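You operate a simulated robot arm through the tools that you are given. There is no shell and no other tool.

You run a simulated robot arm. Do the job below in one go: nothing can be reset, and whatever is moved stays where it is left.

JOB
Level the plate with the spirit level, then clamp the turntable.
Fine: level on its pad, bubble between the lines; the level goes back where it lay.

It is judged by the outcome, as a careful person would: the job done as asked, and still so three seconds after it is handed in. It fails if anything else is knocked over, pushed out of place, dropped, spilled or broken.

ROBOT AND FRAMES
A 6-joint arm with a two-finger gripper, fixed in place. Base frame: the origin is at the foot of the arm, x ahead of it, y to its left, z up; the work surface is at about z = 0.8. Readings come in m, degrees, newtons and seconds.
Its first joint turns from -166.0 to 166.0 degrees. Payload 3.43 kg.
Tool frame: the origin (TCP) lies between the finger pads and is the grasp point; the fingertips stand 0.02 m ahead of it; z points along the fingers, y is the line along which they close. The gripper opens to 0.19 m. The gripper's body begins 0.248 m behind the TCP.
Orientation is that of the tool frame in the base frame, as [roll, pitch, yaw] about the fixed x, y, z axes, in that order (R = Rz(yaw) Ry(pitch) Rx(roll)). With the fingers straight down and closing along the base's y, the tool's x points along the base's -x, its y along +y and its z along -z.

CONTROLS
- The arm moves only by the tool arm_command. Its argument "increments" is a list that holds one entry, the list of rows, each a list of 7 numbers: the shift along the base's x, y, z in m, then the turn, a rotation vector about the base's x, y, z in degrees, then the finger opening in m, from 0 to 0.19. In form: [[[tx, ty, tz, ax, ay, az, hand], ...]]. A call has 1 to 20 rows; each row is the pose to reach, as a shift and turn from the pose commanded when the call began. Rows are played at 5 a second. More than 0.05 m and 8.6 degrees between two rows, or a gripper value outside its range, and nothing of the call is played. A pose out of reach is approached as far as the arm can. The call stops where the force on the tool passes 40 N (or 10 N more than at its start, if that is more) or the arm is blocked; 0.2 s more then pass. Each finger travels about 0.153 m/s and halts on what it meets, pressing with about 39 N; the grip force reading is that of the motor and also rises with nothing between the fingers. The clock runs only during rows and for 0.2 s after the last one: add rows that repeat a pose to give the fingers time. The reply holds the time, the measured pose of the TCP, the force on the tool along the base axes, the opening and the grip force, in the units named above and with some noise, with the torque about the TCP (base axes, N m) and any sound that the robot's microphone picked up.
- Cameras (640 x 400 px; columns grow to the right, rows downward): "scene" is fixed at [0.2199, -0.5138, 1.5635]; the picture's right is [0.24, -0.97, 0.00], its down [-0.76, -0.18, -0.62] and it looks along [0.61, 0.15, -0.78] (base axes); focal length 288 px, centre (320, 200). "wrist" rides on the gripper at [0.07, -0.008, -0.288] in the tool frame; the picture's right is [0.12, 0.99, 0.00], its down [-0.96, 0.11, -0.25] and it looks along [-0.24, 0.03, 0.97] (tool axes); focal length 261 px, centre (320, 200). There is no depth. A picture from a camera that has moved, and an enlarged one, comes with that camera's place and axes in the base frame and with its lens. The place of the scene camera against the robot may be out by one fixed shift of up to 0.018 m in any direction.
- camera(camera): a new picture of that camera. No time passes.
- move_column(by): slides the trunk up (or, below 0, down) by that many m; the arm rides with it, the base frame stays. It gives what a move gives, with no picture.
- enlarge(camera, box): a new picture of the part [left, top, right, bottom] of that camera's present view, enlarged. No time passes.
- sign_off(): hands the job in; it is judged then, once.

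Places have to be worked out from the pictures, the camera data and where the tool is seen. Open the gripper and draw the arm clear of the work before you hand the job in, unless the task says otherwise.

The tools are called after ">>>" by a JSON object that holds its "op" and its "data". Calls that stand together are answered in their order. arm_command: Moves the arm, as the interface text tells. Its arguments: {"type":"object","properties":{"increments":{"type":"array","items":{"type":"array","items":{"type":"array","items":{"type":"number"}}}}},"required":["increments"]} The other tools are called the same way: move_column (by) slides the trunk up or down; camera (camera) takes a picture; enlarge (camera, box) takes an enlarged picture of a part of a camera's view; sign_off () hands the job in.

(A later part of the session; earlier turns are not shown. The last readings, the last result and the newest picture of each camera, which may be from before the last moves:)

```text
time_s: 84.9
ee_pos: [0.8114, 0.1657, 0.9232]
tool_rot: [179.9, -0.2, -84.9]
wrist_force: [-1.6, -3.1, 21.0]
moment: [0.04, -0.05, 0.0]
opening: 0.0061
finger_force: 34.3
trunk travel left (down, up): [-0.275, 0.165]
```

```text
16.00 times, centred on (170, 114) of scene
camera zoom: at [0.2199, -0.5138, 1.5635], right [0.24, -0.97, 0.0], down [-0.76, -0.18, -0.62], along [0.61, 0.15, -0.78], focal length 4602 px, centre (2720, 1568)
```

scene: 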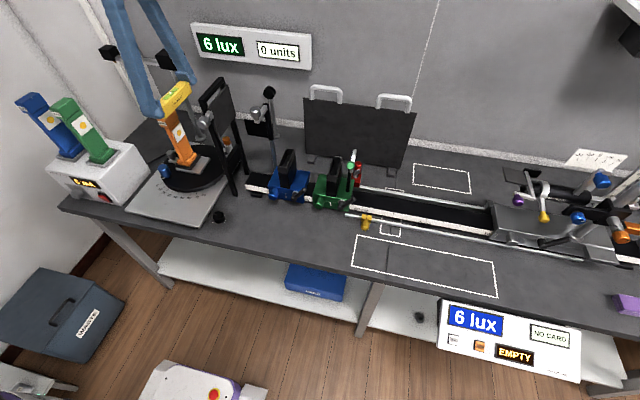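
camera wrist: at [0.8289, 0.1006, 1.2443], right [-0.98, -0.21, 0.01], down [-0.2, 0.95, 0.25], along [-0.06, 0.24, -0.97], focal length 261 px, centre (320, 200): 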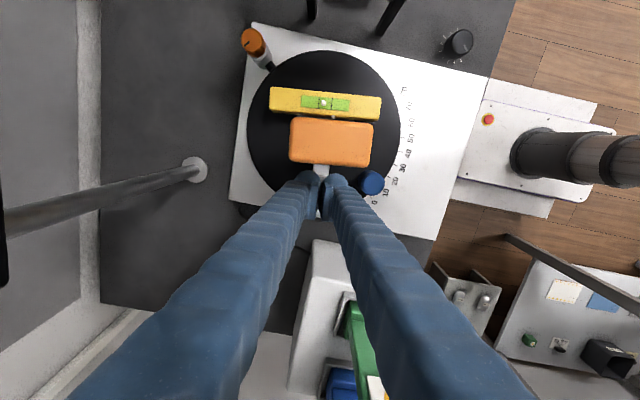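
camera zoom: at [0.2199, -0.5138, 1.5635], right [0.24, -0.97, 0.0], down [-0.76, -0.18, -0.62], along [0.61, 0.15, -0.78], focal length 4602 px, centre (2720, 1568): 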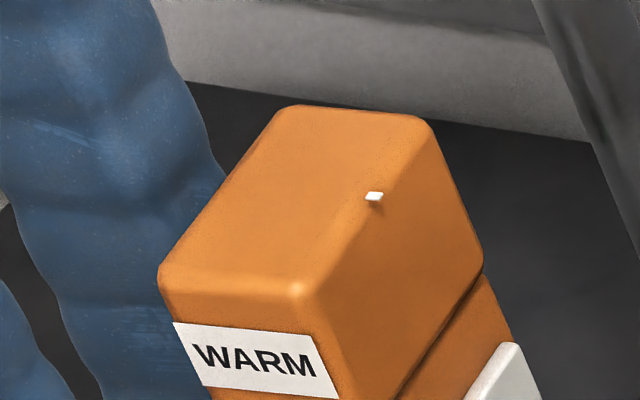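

At 21 N on the knob nothing yields. I press a little more, up to ~33 N, and compare again.

>>> {"op": "arm_command", "data": {"increments": [[[0, 0, -0.001, 0, 0, 0, 0.0], [0, 0, -0.0018, 0, 0, 0, 0.0]]]}}

>>> {"op": "enlarge", "data": {"camera": "scene", "box": [150, 102, 190, 127]}}

>>> {"op": "enlarge", "data": {"camera": "scene", "box": [180, 150, 220, 175]}}

```text
time_s: 85.6
ee_pos: [0.8148, 0.1669, 0.9217]
tool_rot: [-180.0, -0.1, -85.0]
wrist_force: [-0.3, 0.0, 15.1]
moment: [0.11, 0.11, -0.12]
opening: 0.0061
finger_force: 34.6
trunk travel left (down, up): [-0.275, 0.165]
stopped in row 2: the force on the tool passed its limit at 41 N (the readings are from after the stop); the commanded pose is now the measured one
```

```text
16.00 times, centred on (170, 114) of scene
camera zoom: at [0.2199, -0.5138, 1.5635], right [0.24, -0.97, 0.0], down [-0.76, -0.18, -0.62], along [0.61, 0.15, -0.78], focal length 4602 px, centre (2720, 1568)
```

zoom: 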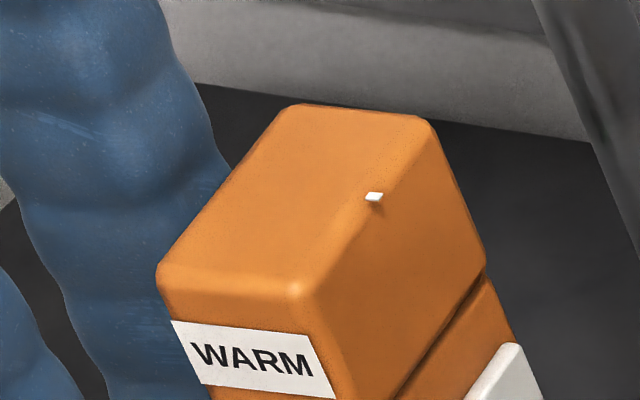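

```text
16.00 times, centred on (200, 162) of scene
camera zoom: at [0.2199, -0.5138, 1.5635], right [0.24, -0.97, 0.0], down [-0.76, -0.18, -0.62], along [0.61, 0.15, -0.78], focal length 4602 px, centre (2240, 800)
```

zoom: 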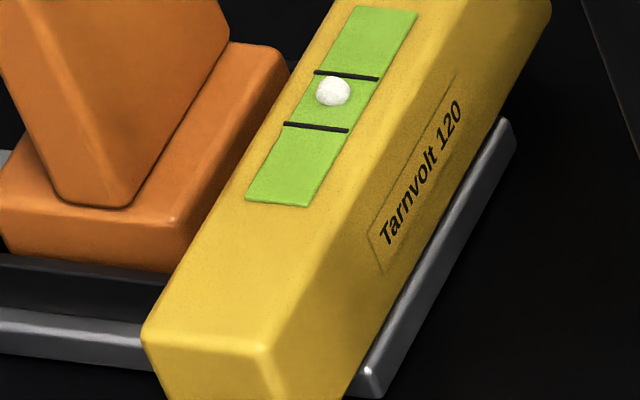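

Even 41 N does not tilt it, and it only slides radially: the small plate is a lamp slide with a handle, not the plate to level. The big base plate carries everything and seemed to lean ~1–2° toward −y, and the fluted black knob with ticks stands right beside it; its free front strip suits the level along y. I rise and go over the level to pick it up again.

>>> {"op": "arm_command", "data": {"increments": [[[0, 0, 0.01, 0, 0, 0, 0.0], [0, 0, 0.05, 0, 0, 0, 0.0], [0, 0, 0.09, 0, 0, 0, 0.05], [0, 0, 0.13, 0, 0, 0, 0.09], [0, 0, 0.17, 0, 0, 0, 0.12], [0, 0, 0.21, 0, 0, 0, 0.15], [0.0, 0, 0.25, 0, 0, 0, 0.18], [0.005, -0.035, 0.25, 0, 0, 0, 0.18], [0.01, -0.07, 0.25, 0, 0, 0, 0.18], [0.012, -0.1, 0.25, 0, 0, 0, 0.18], [0.012, -0.1, 0.25, 0, 0, 0, 0.18]]]}}

>>> {"op": "camera", "data": {"camera": "wrist"}}

>>> {"op": "enlarge", "data": {"camera": "wrist", "box": [265, 125, 375, 215]}}

```text
time_s: 88.0
ee_pos: [0.8254, 0.0663, 1.1721]
tool_rot: [179.8, -0.2, -85.0]
wrist_force: [-0.1, -0.2, 0.0]
moment: [0.08, -0.02, -0.02]
opening: 0.1797
finger_force: 0.0
trunk travel left (down, up): [-0.275, 0.165]
```

```text
taken
camera wrist: at [0.842, -0.002, 1.4602], right [-0.98, -0.21, 0.0], down [-0.2, 0.95, 0.25], along [-0.05, 0.24, -0.97], focal length 261 px, centre (320, 200)
```

wrist: 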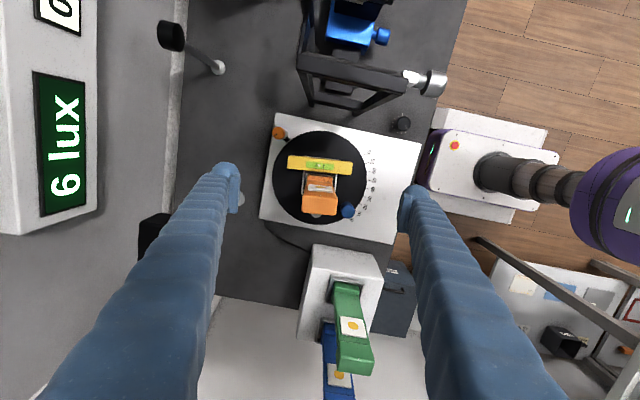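

```text
4.44 times, centred on (320, 170) of wrist
camera zoom: at [0.842, -0.002, 1.4602], right [-0.98, -0.21, 0.0], down [-0.2, 0.95, 0.25], along [-0.05, 0.24, -0.97], focal length 1158 px, centre (320, 333)
```

zoom: 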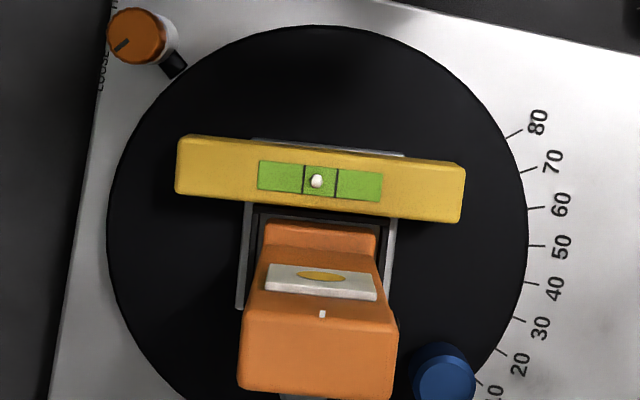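

The level's centre is near (0.826, 0.061), yaw about +6°. I align the hand, descend around its ends to z ≈ 0.97 and check alignment.

>>> {"op": "arm_command", "data": {"increments": [[[-0.0014, -0.0065, 0, 0.2, -0.2, 1.2, 0.18], [-0.0014, -0.0065, -0.04, 0.2, -0.2, 1.2, 0.18], [-0.0014, -0.0065, -0.08, 0.2, -0.2, 1.2, 0.18], [-0.0014, -0.0065, -0.12, 0.2, -0.2, 1.2, 0.18], [-0.0014, -0.0065, -0.16, 0.2, -0.2, 1.2, 0.18], [-0.0014, -0.0065, -0.2, 0.2, -0.2, 1.2, 0.18], [-0.0014, -0.0065, -0.2, 0.2, -0.2, 1.2, 0.18]]]}}

>>> {"op": "camera", "data": {"camera": "wrist"}}

>>> {"op": "enlarge", "data": {"camera": "wrist", "box": [235, 130, 405, 235]}}

```text
time_s: 89.6
ee_pos: [0.8239, 0.0612, 0.9698]
tool_rot: [-179.8, 0.2, -83.8]
wrist_force: [-0.7, -0.3, 0.7]
moment: [0.01, 0.02, 0.0]
opening: 0.1802
finger_force: 0.1
trunk travel left (down, up): [-0.275, 0.165]
```

```text
taken
camera wrist: at [0.8403, -0.0082, 1.2579], right [-0.97, -0.23, 0.0], down [-0.22, 0.94, 0.25], along [-0.05, 0.24, -0.97], focal length 261 px, centre (320, 200)
```

wrist: 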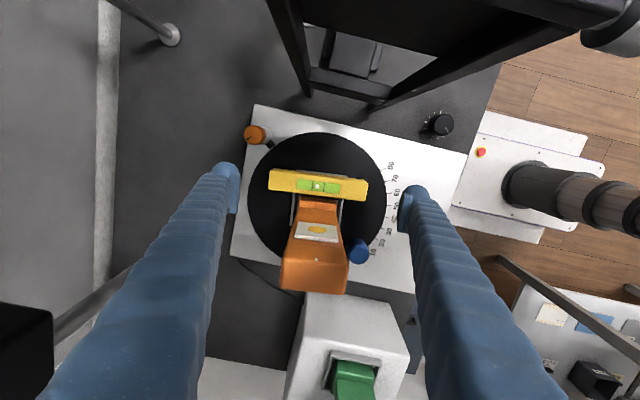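

```text
3.76 times, centred on (320, 182) of wrist
camera zoom: at [0.8403, -0.0082, 1.2579], right [-0.97, -0.23, 0.0], down [-0.22, 0.94, 0.25], along [-0.05, 0.24, -0.97], focal length 981 px, centre (320, 266)
```

zoom: 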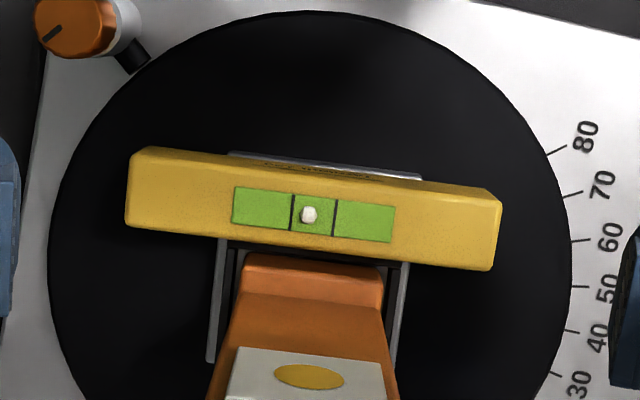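

The level is about 2 mm toward +x' from the tool centre. I correct this, descend to grip height, and close gradually on its ends.

>>> {"op": "arm_command", "data": {"increments": [[[0.0019, 0.0012, -0.025, -0.1, 0.1, 0, 0.18], [0.0019, 0.0012, -0.05, -0.2, 0.2, 0, 0.18], [0.0019, 0.0012, -0.07, -0.2, 0.2, 0, 0.18], [0.0019, 0.0012, -0.0755, -0.2, 0.2, 0, 0.18], [0.0019, 0.0012, -0.0755, -0.2, 0.2, 0, 0.165], [0.0019, 0.0012, -0.0755, -0.2, 0.2, 0, 0.155], [0.0019, 0.0012, -0.0755, -0.2, 0.2, 0, 0.148], [0.0019, 0.0012, -0.0755, -0.2, 0.2, 0, 0.144], [0.0019, 0.0012, -0.0755, -0.2, 0.2, 0, 0.14], [0.0019, 0.0012, -0.0755, -0.2, 0.2, 0, 0.136], [0.0019, 0.0012, -0.0755, -0.2, 0.2, 0, 0.13], [0.0019, 0.0012, -0.0755, -0.2, 0.2, 0, 0.13]]]}}

>>> {"op": "enlarge", "data": {"camera": "wrist", "box": [235, 150, 405, 250]}}

>>> {"op": "enlarge", "data": {"camera": "scene", "box": [140, 60, 250, 200]}}

```text
time_s: 92.2
ee_pos: [0.8256, 0.0622, 0.8944]
tool_rot: [179.9, -0.1, -83.8]
wrist_force: [-0.2, 0.5, 0.8]
moment: [-0.02, 0.05, -0.02]
opening: 0.1395
finger_force: 38.7
trunk travel left (down, up): [-0.275, 0.165]
```

```text
3.76 times, centred on (320, 200) of wrist
camera zoom: at [0.8436, -0.0066, 1.1831], right [-0.97, -0.23, 0.0], down [-0.22, 0.94, 0.25], along [-0.06, 0.24, -0.97], focal length 981 px, centre (320, 200)
```

zoom: 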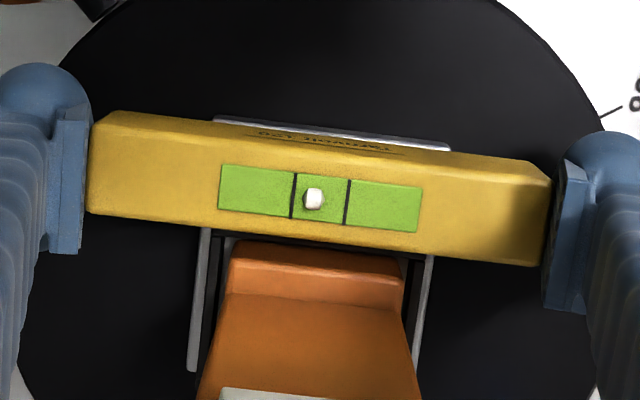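

```text
2.86 times, centred on (195, 130) of scene
camera zoom: at [0.2199, -0.5138, 1.5635], right [0.24, -0.97, 0.0], down [-0.76, -0.18, -0.62], along [0.61, 0.15, -0.78], focal length 822 px, centre (677, 400)
```

zoom: 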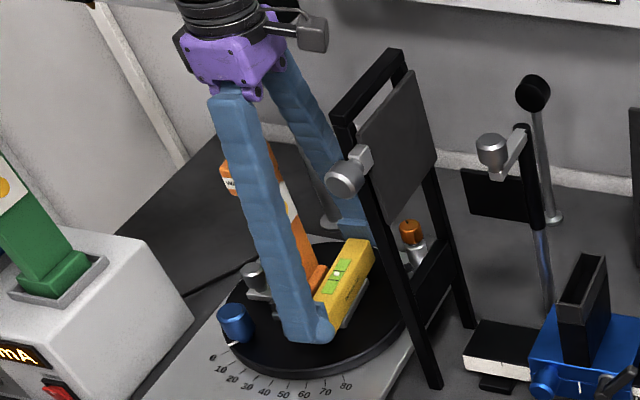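

The level is gripped again. I lift it straight up, well above the lamp.

>>> {"op": "arm_command", "data": {"increments": [[[0, 0, 0.01, 0, 0, 0, 0.13], [0, 0, 0.04, 0, 0, 0, 0.13], [0, 0, 0.08, 0, 0, 0, 0.13], [0, 0, 0.12, 0, 0, 0, 0.13], [0, 0, 0.16, 0, 0, 0, 0.13], [0, 0, 0.2, 0, 0, 0, 0.13], [0, 0, 0.24, 0, 0, 0, 0.13], [0, 0, 0.28, 0, 0, 0, 0.13], [0, 0, 0.32, 0, 0, 0, 0.13], [-0.04, 0, 0.32, 0, 0, -8, 0.13], [-0.08, 0.005, 0.32, 0, 0, -16, 0.13], [-0.12, 0.01, 0.32, 0, 0, -24, 0.13], [-0.16, 0.015, 0.32, 0, 0, -32, 0.13], [-0.19, 0.02, 0.32, 0, 0, -40, 0.13], [-0.195, 0.025, 0.32, 0, 0, -48, 0.13], [-0.195, 0.03, 0.32, 0, 0, -56, 0.13], [-0.195, 0.035, 0.32, 0, 0, -64, 0.13], [-0.195, 0.04, 0.32, 0, 0, -72, 0.13], [-0.195, 0.04, 0.32, 0, 0, -80, 0.13]]]}}

>>> {"op": "arm_command", "data": {"increments": [[[0, 0, 0, 0, 0, -8, 0.13], [0, 0, 0, 0, 0, -16.2, 0.13], [0, 0, 0, 0, 0, -16.2, 0.13]]]}}

>>> {"op": "camera", "data": {"camera": "wrist"}}

>>> {"op": "enlarge", "data": {"camera": "scene", "box": [110, 165, 250, 240]}}

```text
time_s: 96.2
ee_pos: [0.6312, 0.0998, 1.2156]
tool_rot: [179.9, -0.3, -163.9]
wrist_force: [0.4, -0.7, -1.4]
moment: [-0.01, 0.0, -0.03]
opening: 0.1395
finger_force: 39.2
trunk travel left (down, up): [-0.275, 0.165]
```

```text
time_s: 97.0
ee_pos: [0.63, 0.1014, 1.2161]
tool_rot: [-180.0, -0.2, -179.9]
wrist_force: [-0.4, -0.9, -0.7]
moment: [0.01, 0.02, -0.02]
opening: 0.1393
finger_force: 38.7
trunk travel left (down, up): [-0.275, 0.165]
```

```text
taken
camera wrist: at [0.5622, 0.0931, 1.5034], right [-0.12, 0.99, 0.0], down [0.96, 0.11, 0.24], along [0.24, 0.03, -0.97], focal length 261 px, centre (320, 200)
```

wrist: 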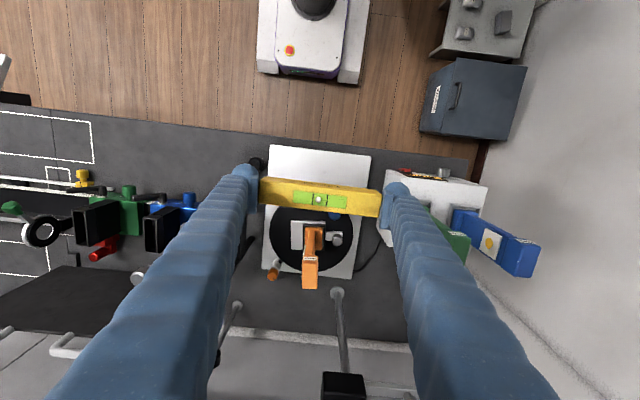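

```text
4.57 times, centred on (180, 202) of scene
camera zoom: at [0.2199, -0.5138, 1.5635], right [0.24, -0.97, 0.0], down [-0.76, -0.18, -0.62], along [0.61, 0.15, -0.78], focal length 1315 px, centre (960, 189)
```

zoom: 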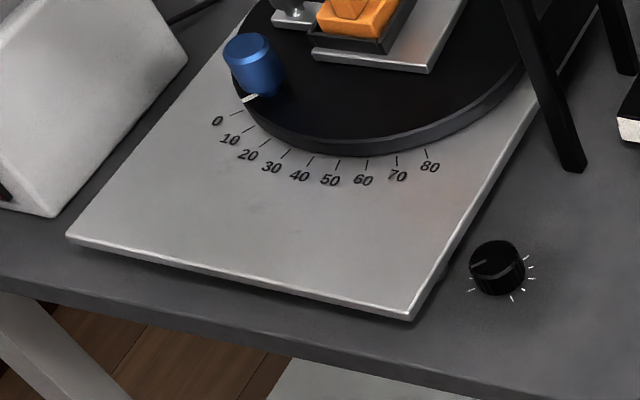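

The base plate's front strip is free. I zoom in on its front edge, right corner and the black knob for signs of tilt and labels before placing the level.

>>> {"op": "enlarge", "data": {"camera": "scene", "box": [200, 200, 240, 230]}}

>>> {"op": "enlarge", "data": {"camera": "scene", "box": [120, 195, 170, 225]}}

>>> {"op": "enlarge", "data": {"camera": "wrist", "box": [240, 135, 390, 225]}}

```text
13.33 times, centred on (220, 215) of scene
camera zoom: at [0.2199, -0.5138, 1.5635], right [0.24, -0.97, 0.0], down [-0.76, -0.18, -0.62], along [0.61, 0.15, -0.78], focal length 3835 px, centre (1653, 0)
```

zoom: 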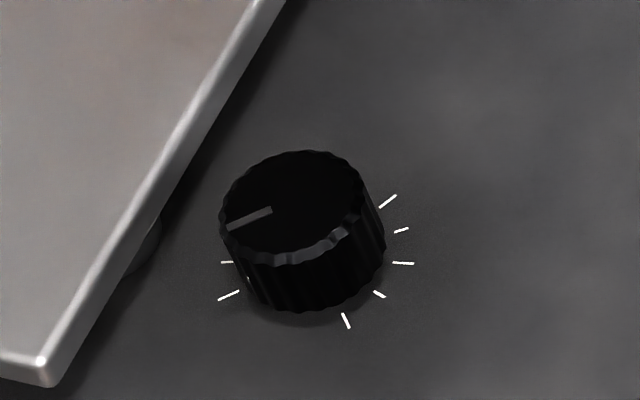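

```text
12.80 times, centred on (145, 210) of scene
camera zoom: at [0.2199, -0.5138, 1.5635], right [0.24, -0.97, 0.0], down [-0.76, -0.18, -0.62], along [0.61, 0.15, -0.78], focal length 3682 px, centre (2560, 72)
```

zoom: 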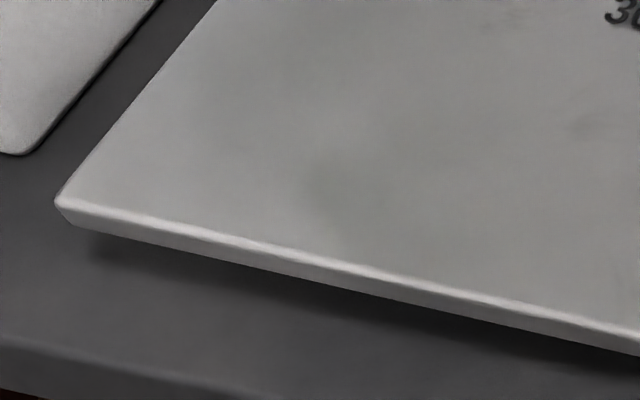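

```text
4.27 times, centred on (315, 180) of wrist
camera zoom: at [0.5622, 0.0931, 1.5034], right [-0.12, 0.99, 0.0], down [0.96, 0.11, 0.24], along [0.24, 0.03, -0.97], focal length 1112 px, centre (341, 285)
```

zoom: 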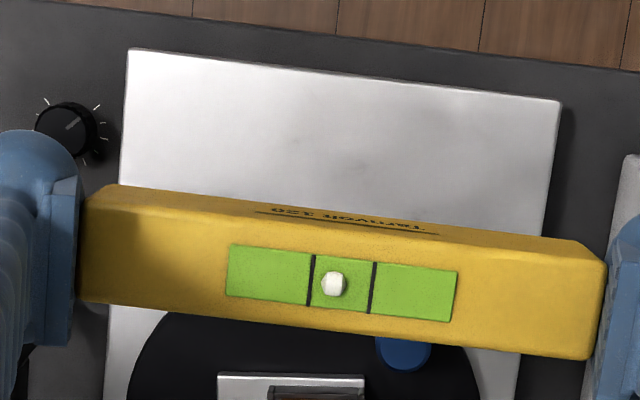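

Under the base plate's −y edge, right by the black knob, a round foot is visible: the black fluted knob is the levelling screw of the big base plate. I bring the level down over the free front strip, along y, stopping a little above the plate.

>>> {"op": "arm_command", "data": {"increments": [[[0.001, -0.001, -0.035, 0, -0.1, 0, 0.13], [0.0018, -0.002, -0.07, 0, -0.2, 0, 0.13], [0.0018, -0.002, -0.11, 0, -0.2, 0, 0.13], [0.0018, -0.002, -0.15, 0, -0.2, 0, 0.13], [0.0018, -0.002, -0.19, 0, -0.2, 0, 0.13], [0.0018, -0.002, -0.23, 0, -0.2, 0, 0.13], [0.0018, -0.002, -0.27, 0, -0.2, 0, 0.13], [0.0018, -0.002, -0.3, 0, -0.2, 0, 0.13], [0.0018, -0.002, -0.325, 0, -0.2, 0, 0.13], [0.0018, -0.002, -0.34, 0, -0.2, 0, 0.13], [0.0018, -0.002, -0.34, 0, -0.2, 0, 0.13]]]}}

>>> {"op": "camera", "data": {"camera": "wrist"}}

>>> {"op": "enlarge", "data": {"camera": "scene", "box": [110, 150, 250, 240]}}

```text
time_s: 99.4
ee_pos: [0.6319, 0.0986, 0.8748]
tool_rot: [-180.0, 0.0, -180.0]
wrist_force: [0.2, 0.0, -1.9]
moment: [-0.05, 0.0, 0.01]
opening: 0.1393
finger_force: 39.0
trunk travel left (down, up): [-0.275, 0.165]
```

```text
taken
camera wrist: at [0.5633, 0.0916, 1.1629], right [-0.12, 0.99, 0.0], down [0.96, 0.12, 0.25], along [0.25, 0.03, -0.97], focal length 261 px, centre (320, 200)
```

wrist: 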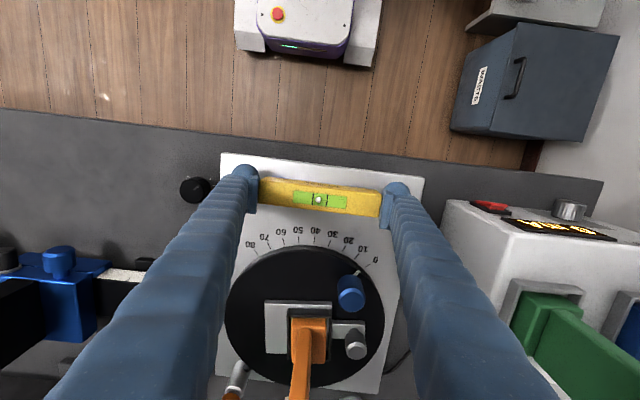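

```text
4.44 times, centred on (180, 195) of scene
camera zoom: at [0.2199, -0.5138, 1.5635], right [0.24, -0.97, 0.0], down [-0.76, -0.18, -0.62], along [0.61, 0.15, -0.78], focal length 1278 px, centre (942, 222)
```

zoom: 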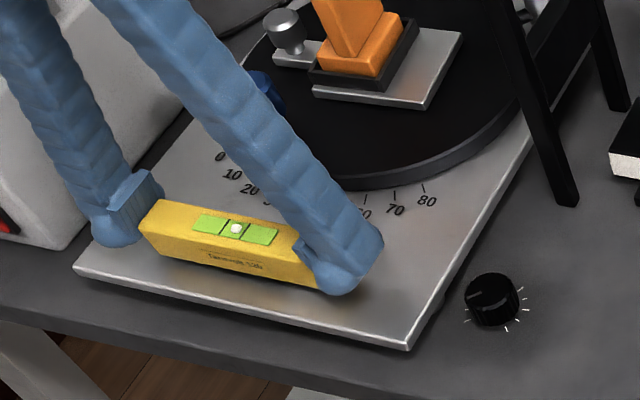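

The level hovers centred over the free strip. I lower in 2 mm steps, watching the force.

>>> {"op": "arm_command", "data": {"increments": [[[0, 0, -0.004, 0, 0, 0, 0.13], [0, 0, -0.008, 0, 0, 0, 0.13], [0, 0, -0.012, 0, 0, 0, 0.13], [0, 0, -0.015, 0, 0, 0, 0.13]]]}}

>>> {"op": "enlarge", "data": {"camera": "scene", "box": [130, 185, 200, 225]}}

```text
time_s: 100.4
ee_pos: [0.6341, 0.0998, 0.8634]
tool_rot: [180.0, 0.2, -180.0]
wrist_force: [-5.1, -1.4, 13.4]
moment: [-0.13, 0.31, -0.02]
opening: 0.1402
finger_force: 39.2
trunk travel left (down, up): [-0.275, 0.165]
stopped in row 4: the force on the tool passed its limit at 41 N (the readings are from after the stop); the commanded pose is now the measured one
```

```text
9.14 times, centred on (165, 205) of scene
camera zoom: at [0.2199, -0.5138, 1.5635], right [0.24, -0.97, 0.0], down [-0.76, -0.18, -0.62], along [0.61, 0.15, -0.78], focal length 2630 px, centre (1737, 154)
```

zoom: 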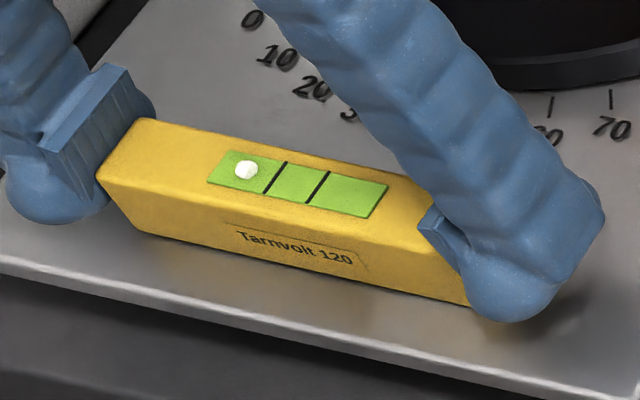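

Now the bubble runs to the +y end as the level meets the plate: this is the plate to level, with its +y side high. I relieve the press force before releasing.

>>> {"op": "arm_command", "data": {"increments": [[[0, 0, 0.0015, 0, 0, 0, 0.13], [0, 0, 0.0015, 0, 0, 0, 0.13]]]}}

```text
time_s: 101.0
ee_pos: [0.6341, 0.0999, 0.8633]
tool_rot: [179.9, 0.2, 180.0]
wrist_force: [-0.1, 0.7, -0.6]
moment: [-0.08, 0.02, -0.03]
opening: 0.1401
finger_force: 38.9
trunk travel left (down, up): [-0.275, 0.165]
```

The contact is light now. I open the fingers gradually and then raise the hand to see the bubble.

>>> {"op": "arm_command", "data": {"increments": [[[0, 0, 0, 0, 0, 0, 0.141], [0, 0, 0, 0, 0, 0, 0.145], [0, 0, 0, 0, 0, 0, 0.15], [0, 0, 0, 0, 0, 0, 0.16], [0, 0, 0, 0, 0, 0, 0.17], [0, 0, 0, 0, 0, 0, 0.18], [0, 0, 0.01, 0, 0, 0, 0.18], [0, 0, 0.04, 0, 0, 0, 0.18], [0, 0, 0.08, 0, 0, 0, 0.18], [0, 0, 0.12, 0, 0, 0, 0.18], [0, 0, 0.16, 0, 0, 0, 0.18], [0, 0, 0.2, 0, 0, 0, 0.18]]]}}

>>> {"op": "camera", "data": {"camera": "wrist"}}

>>> {"op": "enlarge", "data": {"camera": "scene", "box": [130, 185, 200, 225]}}

>>> {"op": "enlarge", "data": {"camera": "wrist", "box": [275, 160, 365, 205]}}

```text
time_s: 103.6
ee_pos: [0.6323, 0.0981, 1.0651]
tool_rot: [179.9, 0.3, -180.0]
wrist_force: [-0.3, 0.1, -0.3]
moment: [0.03, -0.08, 0.01]
opening: 0.1798
finger_force: 0.2
trunk travel left (down, up): [-0.275, 0.165]
```

```text
taken
camera wrist: at [0.562, 0.0904, 1.3532], right [-0.12, 0.99, 0.0], down [0.96, 0.12, 0.25], along [0.25, 0.03, -0.97], focal length 261 px, centre (320, 200)
```

wrist: 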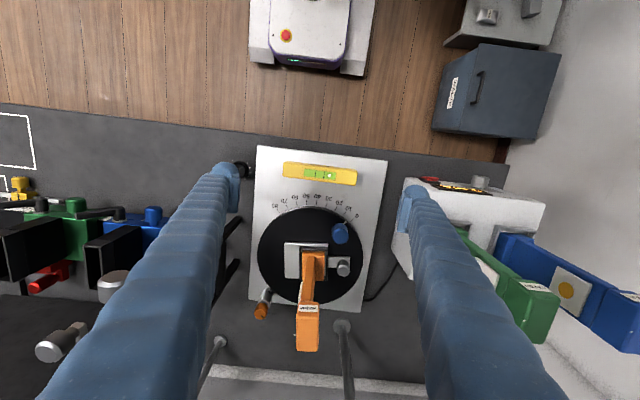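

```text
9.14 times, centred on (165, 205) of scene
camera zoom: at [0.2199, -0.5138, 1.5635], right [0.24, -0.97, 0.0], down [-0.76, -0.18, -0.62], along [0.61, 0.15, -0.78], focal length 2630 px, centre (1737, 154)
```

zoom: 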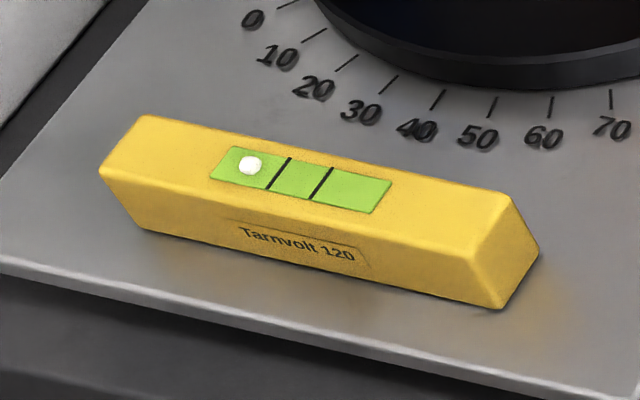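

```text
7.11 times, centred on (320, 182) of wrist
camera zoom: at [0.562, 0.0904, 1.3532], right [-0.12, 0.99, 0.0], down [0.96, 0.12, 0.25], along [0.25, 0.03, -0.97], focal length 1854 px, centre (320, 324)
```

zoom: 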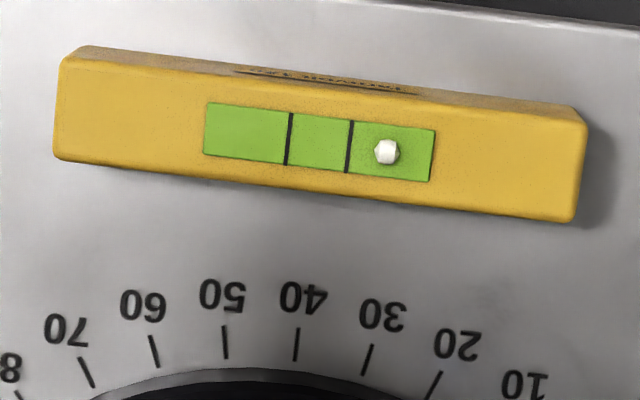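

The bubble is 1.1 line-spacings off toward +y, so the plate's −y side must be raised with the black screw knob at about (0.649, −0.067). I move above it, turning the hand so the fingers close along x.

>>> {"op": "arm_command", "data": {"increments": [[[0, -0.015, 0, 0, 0, 8, 0.17], [0.002, -0.03, 0, 0, 0, 16, 0.15], [0.004, -0.045, 0, 0, 0, 24, 0.13], [0.006, -0.06, 0, 0, 0, 32, 0.11], [0.008, -0.075, 0, 0, 0, 40, 0.09], [0.01, -0.09, 0, 0, 0, 48, 0.07], [0.012, -0.105, 0, 0, 0, 56, 0.06], [0.014, -0.12, 0, 0, 0, 64, 0.06], [0.016, -0.14, 0, 0, 0, 72, 0.06], [0.017, -0.16, -0.02, 0, -0.2, 80, 0.06], [0.017, -0.165, -0.06, 0, -0.2, 88, 0.06], [0.017, -0.165, -0.1, 0, -0.2, 90, 0.06], [0.017, -0.165, -0.1, 0, -0.2, 90, 0.06]]]}}

>>> {"op": "camera", "data": {"camera": "wrist"}}

>>> {"op": "enlarge", "data": {"camera": "wrist", "box": [270, 130, 370, 220]}}

```text
time_s: 106.4
ee_pos: [0.6527, -0.0655, 0.9634]
tool_rot: [-180.0, 0.3, -89.9]
wrist_force: [-0.3, 0.0, 0.3]
moment: [0.02, -0.01, 0.0]
opening: 0.0599
finger_force: 0.0
trunk travel left (down, up): [-0.275, 0.165]
```

```text
taken
camera wrist: at [0.6614, -0.1383, 1.2517], right [-0.99, -0.12, 0.0], down [-0.12, 0.96, 0.25], along [-0.03, 0.25, -0.97], focal length 261 px, centre (320, 200)
```

wrist: 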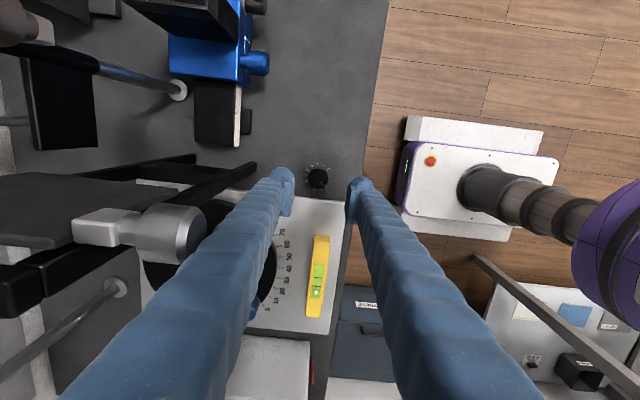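

```text
4.44 times, centred on (320, 175) of wrist
camera zoom: at [0.6614, -0.1383, 1.2517], right [-0.99, -0.12, 0.0], down [-0.12, 0.96, 0.25], along [-0.03, 0.25, -0.97], focal length 1158 px, centre (320, 311)
```

zoom: 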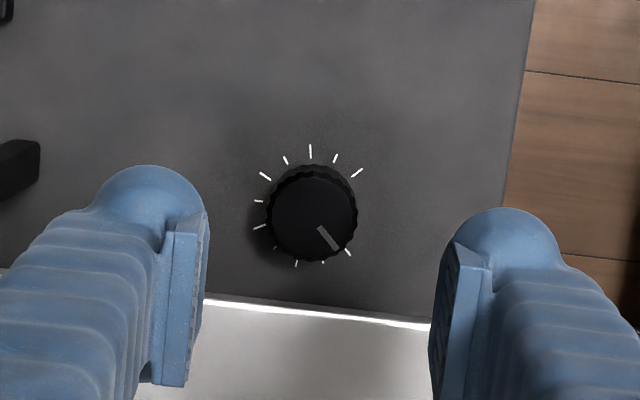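

The dial's pointer stands at the first tick, so it must be turned clockwise. A silver knob on the black frame (about (0.71, −0.09, 1.145)) would meet the gripper body, so I lean the hand 18° so its body tilts toward +y, then descend partway.

>>> {"op": "arm_command", "data": {"increments": [[[0.0007, -0.0024, 0, -6, 0, 0, 0.06], [0.0014, -0.0048, 0, -12, 0, 0, 0.06], [0.0021, -0.0072, 0, -18, 0, 0, 0.06], [0.0021, -0.0072, -0.03, -18, 0, 0, 0.06], [0.0021, -0.0072, -0.06, -18, 0, 0, 0.06], [0.0021, -0.0072, -0.06, -18, 0, 0, 0.06]]]}}

>>> {"op": "camera", "data": {"camera": "wrist"}}

>>> {"op": "enlarge", "data": {"camera": "wrist", "box": [260, 120, 380, 220]}}

>>> {"op": "enlarge", "data": {"camera": "scene", "box": [140, 40, 280, 240]}}

```text
time_s: 107.8
ee_pos: [0.6544, -0.0723, 0.9045]
tool_rot: [-180.0, -17.6, -90.0]
wrist_force: [0.8, 0.1, -0.7]
moment: [0.01, 0.0, 0.01]
opening: 0.0601
finger_force: 0.1
trunk travel left (down, up): [-0.275, 0.165]
```

```text
taken
camera wrist: at [0.663, -0.0522, 1.2005], right [-0.99, -0.11, 0.04], down [-0.12, 0.99, -0.06], along [-0.03, -0.06, -1.0], focal length 261 px, centre (320, 200)
```

wrist: 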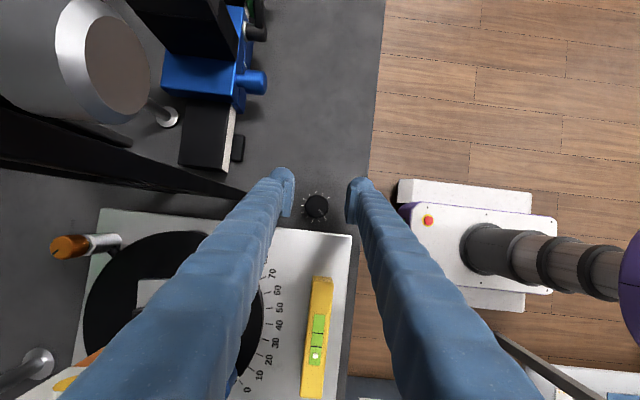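

```text
4.00 times, centred on (320, 170) of wrist
camera zoom: at [0.663, -0.0522, 1.2005], right [-0.99, -0.11, 0.04], down [-0.12, 0.99, -0.06], along [-0.03, -0.06, -1.0], focal length 1043 px, centre (320, 320)
```

zoom: 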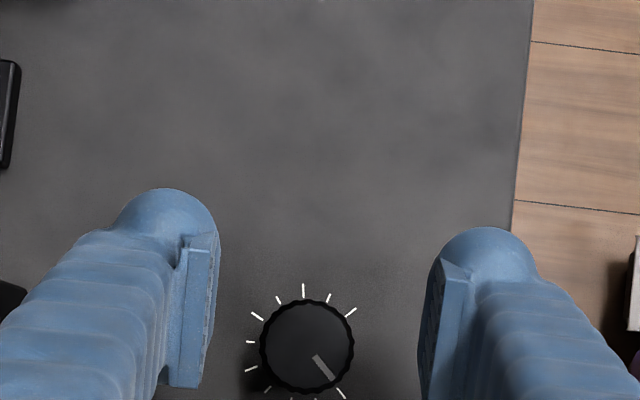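

```text
2.00 times, centred on (210, 140) of scene
camera zoom: at [0.2199, -0.5138, 1.5635], right [0.24, -0.97, 0.0], down [-0.76, -0.18, -0.62], along [0.61, 0.15, -0.78], focal length 575 px, centre (540, 320)
```

zoom: 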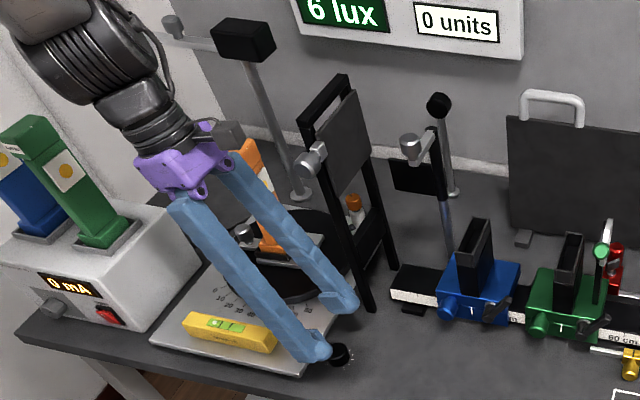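

The hand now leans clear of the frame. I turn it +27° about z around the black knob's axis (≈(0.656, −0.067)) and descend so the tips straddle it just above the bench.

>>> {"op": "arm_command", "data": {"increments": [[[0.001, 0, 0, 0, 0, 7, 0.055], [0.002, 0, 0, 0, 0, 14, 0.05], [0.003, -0.0003, 0, 0, 0, 21, 0.046], [0.0042, -0.0006, 0, 0, 0, 27, 0.044], [0.0042, -0.0006, -0.03, 0, 0, 27, 0.044], [0.0042, -0.0006, -0.055, 0, 0, 27, 0.044], [0.0042, -0.0006, -0.068, 0, 0, 27, 0.044], [0.0042, -0.0006, -0.0728, 0, 0, 27, 0.044], [0.0042, -0.0006, -0.0728, 0, 0, 27, 0.044]]]}}

>>> {"op": "camera", "data": {"camera": "wrist"}}

>>> {"op": "enlarge", "data": {"camera": "wrist", "box": [270, 160, 370, 240]}}

>>> {"op": "enlarge", "data": {"camera": "scene", "box": [140, 90, 260, 240]}}

```text
time_s: 109.8
ee_pos: [0.6567, -0.0744, 0.8314]
tool_rot: [-180.0, -17.7, -63.1]
wrist_force: [-0.6, 0.8, 0.3]
moment: [0.0, 0.0, 0.0]
opening: 0.0438
finger_force: 0.1
trunk travel left (down, up): [-0.275, 0.165]
```

```text
taken
camera wrist: at [0.6565, -0.052, 1.1269], right [-0.83, -0.55, 0.04], down [-0.55, 0.83, -0.05], along [0.0, -0.07, -1.0], focal length 261 px, centre (320, 200)
```

wrist: 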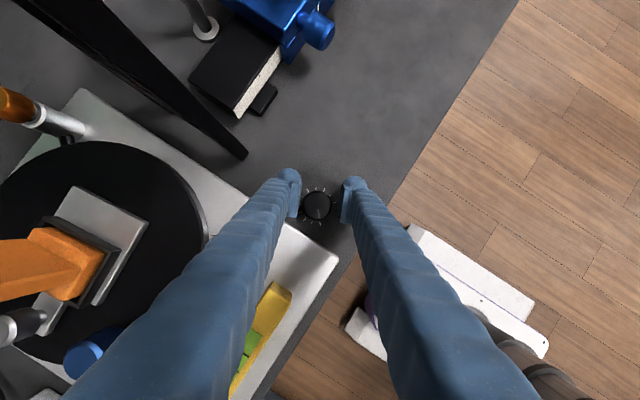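

```text
5.00 times, centred on (320, 200) of wrist
camera zoom: at [0.6565, -0.052, 1.1269], right [-0.83, -0.55, 0.04], down [-0.55, 0.83, -0.05], along [0.0, -0.07, -1.0], focal length 1303 px, centre (320, 200)
```

zoom: 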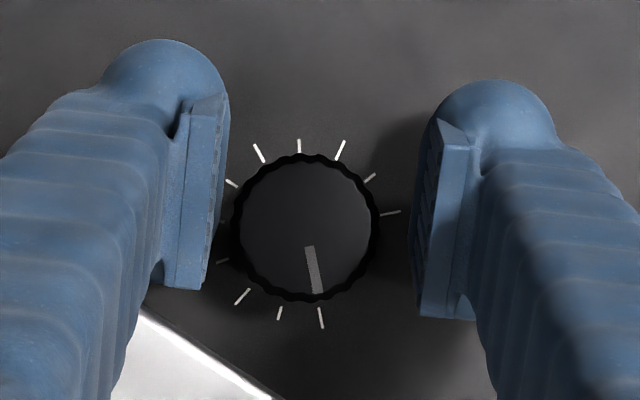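

```text
2.67 times, centred on (200, 165) of scene
camera zoom: at [0.2199, -0.5138, 1.5635], right [0.24, -0.97, 0.0], down [-0.76, -0.18, -0.62], along [0.61, 0.15, -0.78], focal length 767 px, centre (640, 293)
```

zoom: 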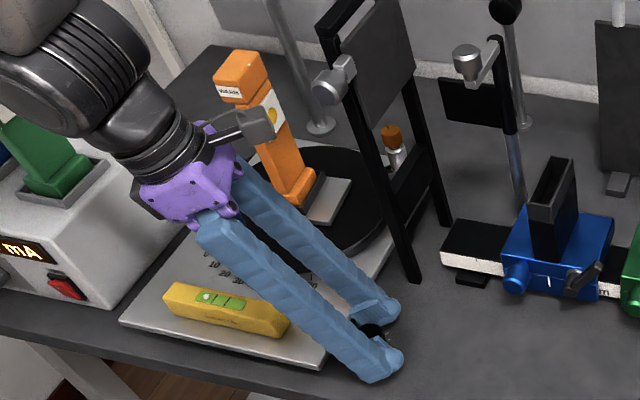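

The black knob sits between the fingers, 1.6 mm off the mid-plane. I correct that and close onto it gently.

>>> {"op": "arm_command", "data": {"increments": [[[0.0008, 0.002, 0, 0, 0, 0, 0.043], [0.0008, 0.002, 0, 0, 0, 0, 0.04], [0.0008, 0.002, 0, 0, 0, 0, 0.038], [0.0008, 0.002, 0, 0, 0, 0, 0.036], [0.0008, 0.002, 0, 0, 0, 0, 0.034], [0.0008, 0.002, 0, 0, 0, 0, 0.031], [0.0008, 0.002, 0, 0, 0, 0, 0.028], [0.0008, 0.002, 0, 0, 0, 0, 0.028]]]}}

>>> {"op": "enlarge", "data": {"camera": "wrist", "box": [270, 160, 370, 240]}}

>>> {"op": "enlarge", "data": {"camera": "scene", "box": [130, 185, 200, 225]}}

```text
time_s: 111.6
ee_pos: [0.658, -0.0704, 0.8315]
tool_rot: [180.0, -17.7, -63.0]
wrist_force: [1.9, 1.5, 0.5]
moment: [0.02, 0.04, 0.04]
opening: 0.0325
finger_force: 45.2
trunk travel left (down, up): [-0.275, 0.165]
```

```text
5.00 times, centred on (320, 200) of wrist
camera zoom: at [0.6579, -0.0495, 1.1273], right [-0.83, -0.55, 0.04], down [-0.55, 0.83, -0.05], along [0.0, -0.07, -1.0], focal length 1303 px, centre (320, 200)
```

zoom: 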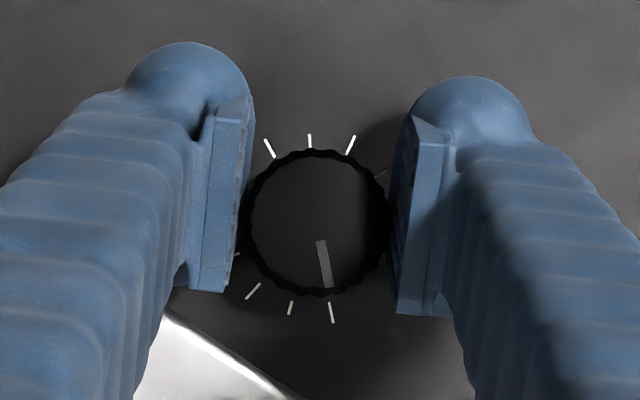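

```text
9.14 times, centred on (165, 205) of scene
camera zoom: at [0.2199, -0.5138, 1.5635], right [0.24, -0.97, 0.0], down [-0.76, -0.18, -0.62], along [0.61, 0.15, -0.78], focal length 2630 px, centre (1737, 154)
```

zoom: 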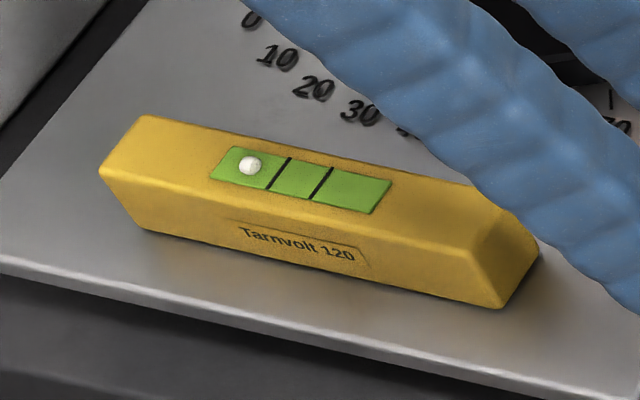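

Firm grip on the black knob (0.0325 m). I turn it clockwise 32° about its axis and watch the bubble.

>>> {"op": "arm_command", "data": {"increments": [[[-0.0007, -0.0004, 0, 0, 0, -6.4, 0.028], [-0.0015, -0.0008, 0, 0, 0, -12.8, 0.028], [-0.0023, -0.001, 0, 0, 0, -19.2, 0.028], [-0.0031, -0.0012, 0, 0, 0, -25.6, 0.028], [-0.0039, -0.0012, 0, 0, 0, -32, 0.028], [-0.0039, -0.0012, 0, 0, 0, -32, 0.028]]]}}

>>> {"op": "enlarge", "data": {"camera": "wrist", "box": [270, 160, 370, 240]}}

>>> {"op": "enlarge", "data": {"camera": "scene", "box": [130, 185, 200, 225]}}

```text
time_s: 113.0
ee_pos: [0.6539, -0.0717, 0.832]
tool_rot: [-179.9, -17.7, -95.0]
wrist_force: [-4.5, 9.6, -3.4]
moment: [-0.04, 0.14, 0.02]
opening: 0.0327
finger_force: 45.3
trunk travel left (down, up): [-0.275, 0.165]
```

```text
5.00 times, centred on (320, 200) of wrist
camera zoom: at [0.6657, -0.0523, 1.1273], right [-1.0, -0.03, 0.04], down [-0.03, 1.0, -0.06], along [-0.03, -0.06, -1.0], focal length 1303 px, centre (320, 200)
```

zoom: 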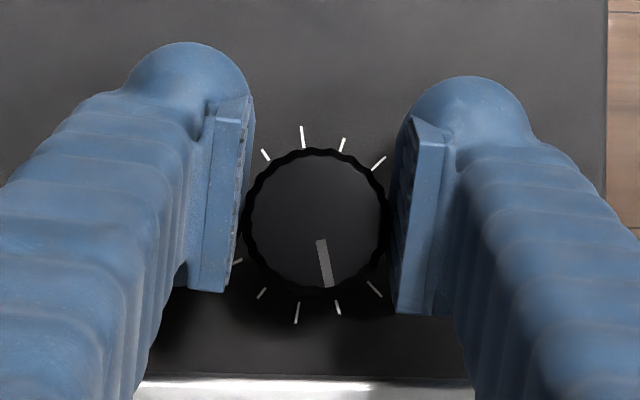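

```text
9.14 times, centred on (165, 205) of scene
camera zoom: at [0.2199, -0.5138, 1.5635], right [0.24, -0.97, 0.0], down [-0.76, -0.18, -0.62], along [0.61, 0.15, -0.78], focal length 2630 px, centre (1737, 154)
```

zoom: 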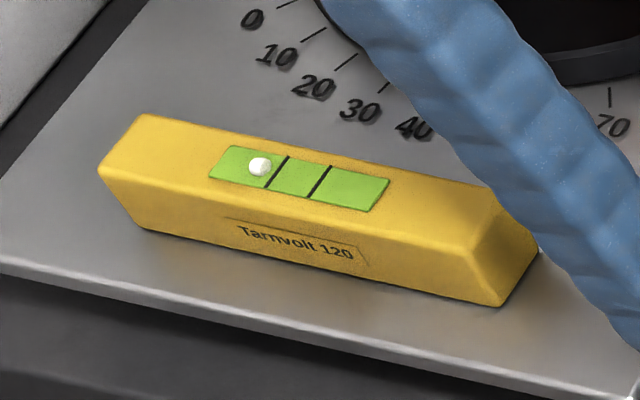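

It works: the pointer turned with the fingers and the bubble moved from −50 to −40 px of centre. I run a ratchet: open, swing back 32°, re-grip, turn another 32° clockwise.

>>> {"op": "arm_command", "data": {"increments": [[[0, 0, 0, 0, 0, 0, 0.038], [0, 0, 0, 0, 0, 0, 0.044], [0.0008, 0.0002, 0, 0, 0, 6.4, 0.044], [0.0016, 0.0004, 0, 0, 0, 12.8, 0.044], [0.0024, 0.0006, 0, 0, 0, 19.2, 0.044], [0.0032, 0.001, 0, 0, 0, 25.6, 0.044], [0.0039, 0.0014, 0, 0, 0, 32, 0.044], [0.0039, 0.0014, 0, 0, 0, 32, 0.038], [0.0039, 0.0014, 0, 0, 0, 32, 0.034], [0.0039, 0.0014, 0, 0, 0, 32, 0.028], [0.0039, 0.0014, 0, 0, 0, 32, 0.028], [0.0032, 0.001, 0, 0, 0, 25.6, 0.028], [0.0024, 0.0006, 0, 0, 0, 19.2, 0.028], [0.0016, 0.0004, 0, 0, 0, 12.8, 0.028], [0.0008, 0.0003, 0, 0, 0, 6.4, 0.028], [0, 0.0003, 0, 0, 0, 0, 0.028], [0, 0.0003, 0, 0, 0, 0, 0.028]]]}}

>>> {"op": "enlarge", "data": {"camera": "wrist", "box": [270, 160, 370, 240]}}

>>> {"op": "enlarge", "data": {"camera": "scene", "box": [130, 185, 200, 225]}}

```text
time_s: 116.6
ee_pos: [0.6542, -0.0722, 0.8319]
tool_rot: [-180.0, -17.6, -95.0]
wrist_force: [-10.0, 4.2, 6.2]
moment: [-0.13, 0.18, 0.06]
opening: 0.0327
finger_force: 44.7
trunk travel left (down, up): [-0.275, 0.165]
```

```text
5.00 times, centred on (320, 200) of wrist
camera zoom: at [0.6655, -0.0526, 1.1276], right [-1.0, -0.03, 0.04], down [-0.03, 1.0, -0.06], along [-0.03, -0.06, -1.0], focal length 1303 px, centre (320, 200)
```

zoom: 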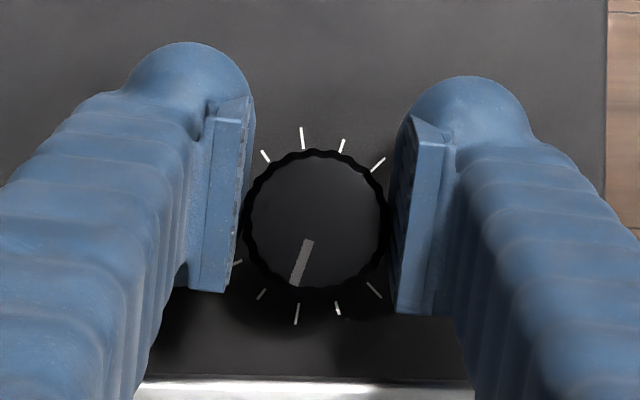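

```text
9.14 times, centred on (165, 205) of scene
camera zoom: at [0.2199, -0.5138, 1.5635], right [0.24, -0.97, 0.0], down [-0.76, -0.18, -0.62], along [0.61, 0.15, -0.78], focal length 2630 px, centre (1737, 154)
```

zoom: 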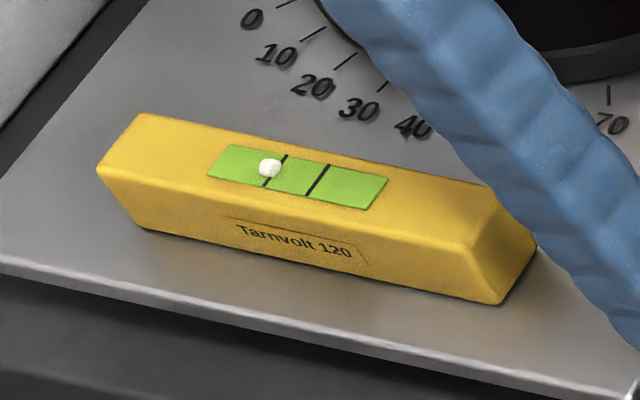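

The bubble is now on the first line; about 27 px remain at ~9.5 px per ratchet. I repeat the same ratchet.

>>> {"op": "arm_command", "data": {"increments": [[[0, 0, 0, 0, 0, 0, 0.038], [0, 0, 0, 0, 0, 0, 0.044], [0.0008, 0.0, 0, 0, 0, 6.4, 0.044], [0.0016, 0.0002, 0, 0, 0, 12.8, 0.044], [0.0024, 0.0004, 0, 0, 0, 19.2, 0.044], [0.0032, 0.0008, 0, 0, 0, 25.6, 0.044], [0.0039, 0.0012, 0, 0, 0, 32, 0.044], [0.0039, 0.0012, 0, 0, 0, 32, 0.038], [0.0039, 0.0012, 0, 0, 0, 32, 0.034], [0.0039, 0.0012, 0, 0, 0, 32, 0.028], [0.0039, 0.0012, 0, 0, 0, 32, 0.028], [0.0032, 0.0008, 0, 0, 0, 25.6, 0.028], [0.0024, 0.0004, 0, 0, 0, 19.2, 0.028], [0.0016, 0.0002, 0, 0, 0, 12.8, 0.028], [0.0008, 0.0, 0, 0, 0, 6.4, 0.028], [0, 0, 0, 0, 0, 0, 0.028], [0, 0, 0, 0, 0, 0, 0.028]]]}}

>>> {"op": "enlarge", "data": {"camera": "wrist", "box": [270, 160, 370, 240]}}

>>> {"op": "enlarge", "data": {"camera": "scene", "box": [130, 185, 200, 225]}}

```text
time_s: 120.2
ee_pos: [0.6536, -0.0717, 0.8328]
tool_rot: [-179.9, -17.6, -95.0]
wrist_force: [-5.0, 6.9, -4.2]
moment: [0.16, 0.07, 0.04]
opening: 0.0328
finger_force: 44.6
trunk travel left (down, up): [-0.275, 0.165]
```

```text
5.00 times, centred on (320, 200) of wrist
camera zoom: at [0.6657, -0.0523, 1.1275], right [-1.0, -0.03, 0.04], down [-0.03, 1.0, -0.06], along [-0.04, -0.06, -1.0], focal length 1303 px, centre (320, 200)
```

zoom: 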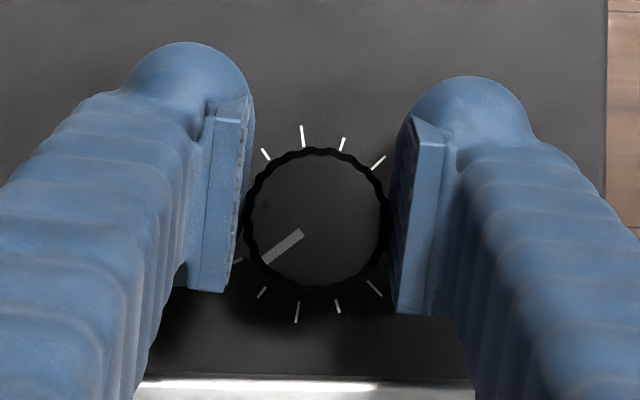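

```text
9.14 times, centred on (165, 205) of scene
camera zoom: at [0.2199, -0.5138, 1.5635], right [0.24, -0.97, 0.0], down [-0.76, -0.18, -0.62], along [0.61, 0.15, -0.78], focal length 2630 px, centre (1737, 154)
```

zoom: 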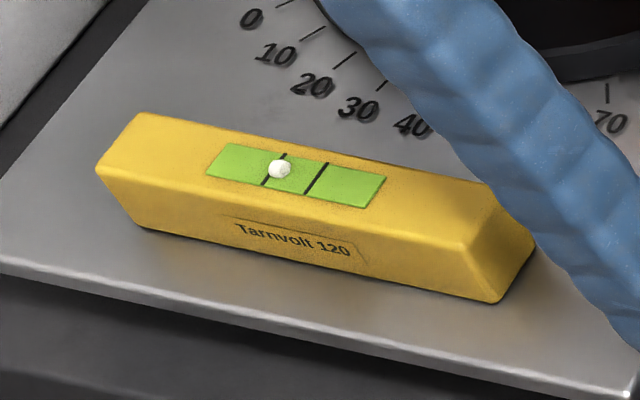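

The bubble has passed the first line; about 16 px remain. One more full ratchet.

>>> {"op": "arm_command", "data": {"increments": [[[0, 0, 0, 0, 0, 0, 0.038], [0, 0, 0, 0, 0, 0, 0.044], [0.0008, 0.0, 0, 0, 0, 6.4, 0.044], [0.0016, 0.0002, 0, 0, 0, 12.8, 0.044], [0.0024, 0.0004, 0, 0, 0, 19.2, 0.044], [0.0032, 0.0008, 0, 0, 0, 25.6, 0.044], [0.0039, 0.0012, 0, 0, 0, 32, 0.044], [0.0039, 0.0012, 0, 0, 0, 32, 0.038], [0.0039, 0.0012, 0, 0, 0, 32, 0.034], [0.0039, 0.0012, 0, 0, 0, 32, 0.028], [0.0039, 0.0012, 0, 0, 0, 32, 0.028], [0.0032, 0.0008, 0, 0, 0, 25.6, 0.028], [0.0024, 0.0004, 0, 0, 0, 19.2, 0.028], [0.0016, 0.0002, 0, 0, 0, 12.8, 0.028], [0.0008, 0.0, 0, 0, 0, 6.4, 0.028], [0, 0, 0, 0, 0, 0, 0.028], [0, 0, 0, 0, 0, 0, 0.028]]]}}

>>> {"op": "enlarge", "data": {"camera": "wrist", "box": [270, 160, 370, 240]}}

>>> {"op": "enlarge", "data": {"camera": "scene", "box": [130, 185, 200, 225]}}

```text
time_s: 123.8
ee_pos: [0.6544, -0.0716, 0.8307]
tool_rot: [179.9, -17.6, -95.1]
wrist_force: [-9.3, 11.7, -10.7]
moment: [0.16, 0.11, 0.01]
opening: 0.0324
finger_force: 45.2
trunk travel left (down, up): [-0.275, 0.165]
```

```text
5.00 times, centred on (320, 200) of wrist
camera zoom: at [0.6657, -0.0524, 1.127], right [-1.0, -0.03, 0.04], down [-0.03, 1.0, -0.06], along [-0.04, -0.06, -1.0], focal length 1303 px, centre (320, 200)
```

zoom: 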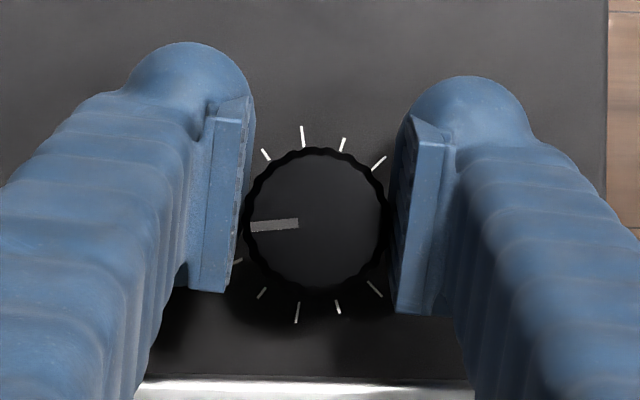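

```text
9.14 times, centred on (165, 205) of scene
camera zoom: at [0.2199, -0.5138, 1.5635], right [0.24, -0.97, 0.0], down [-0.76, -0.18, -0.62], along [0.61, 0.15, -0.78], focal length 2630 px, centre (1737, 154)
```

zoom: 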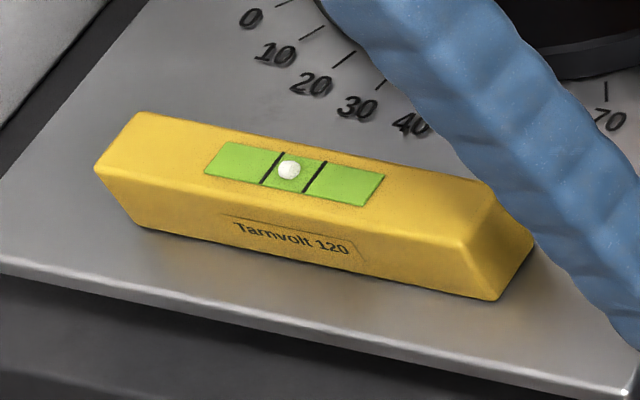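

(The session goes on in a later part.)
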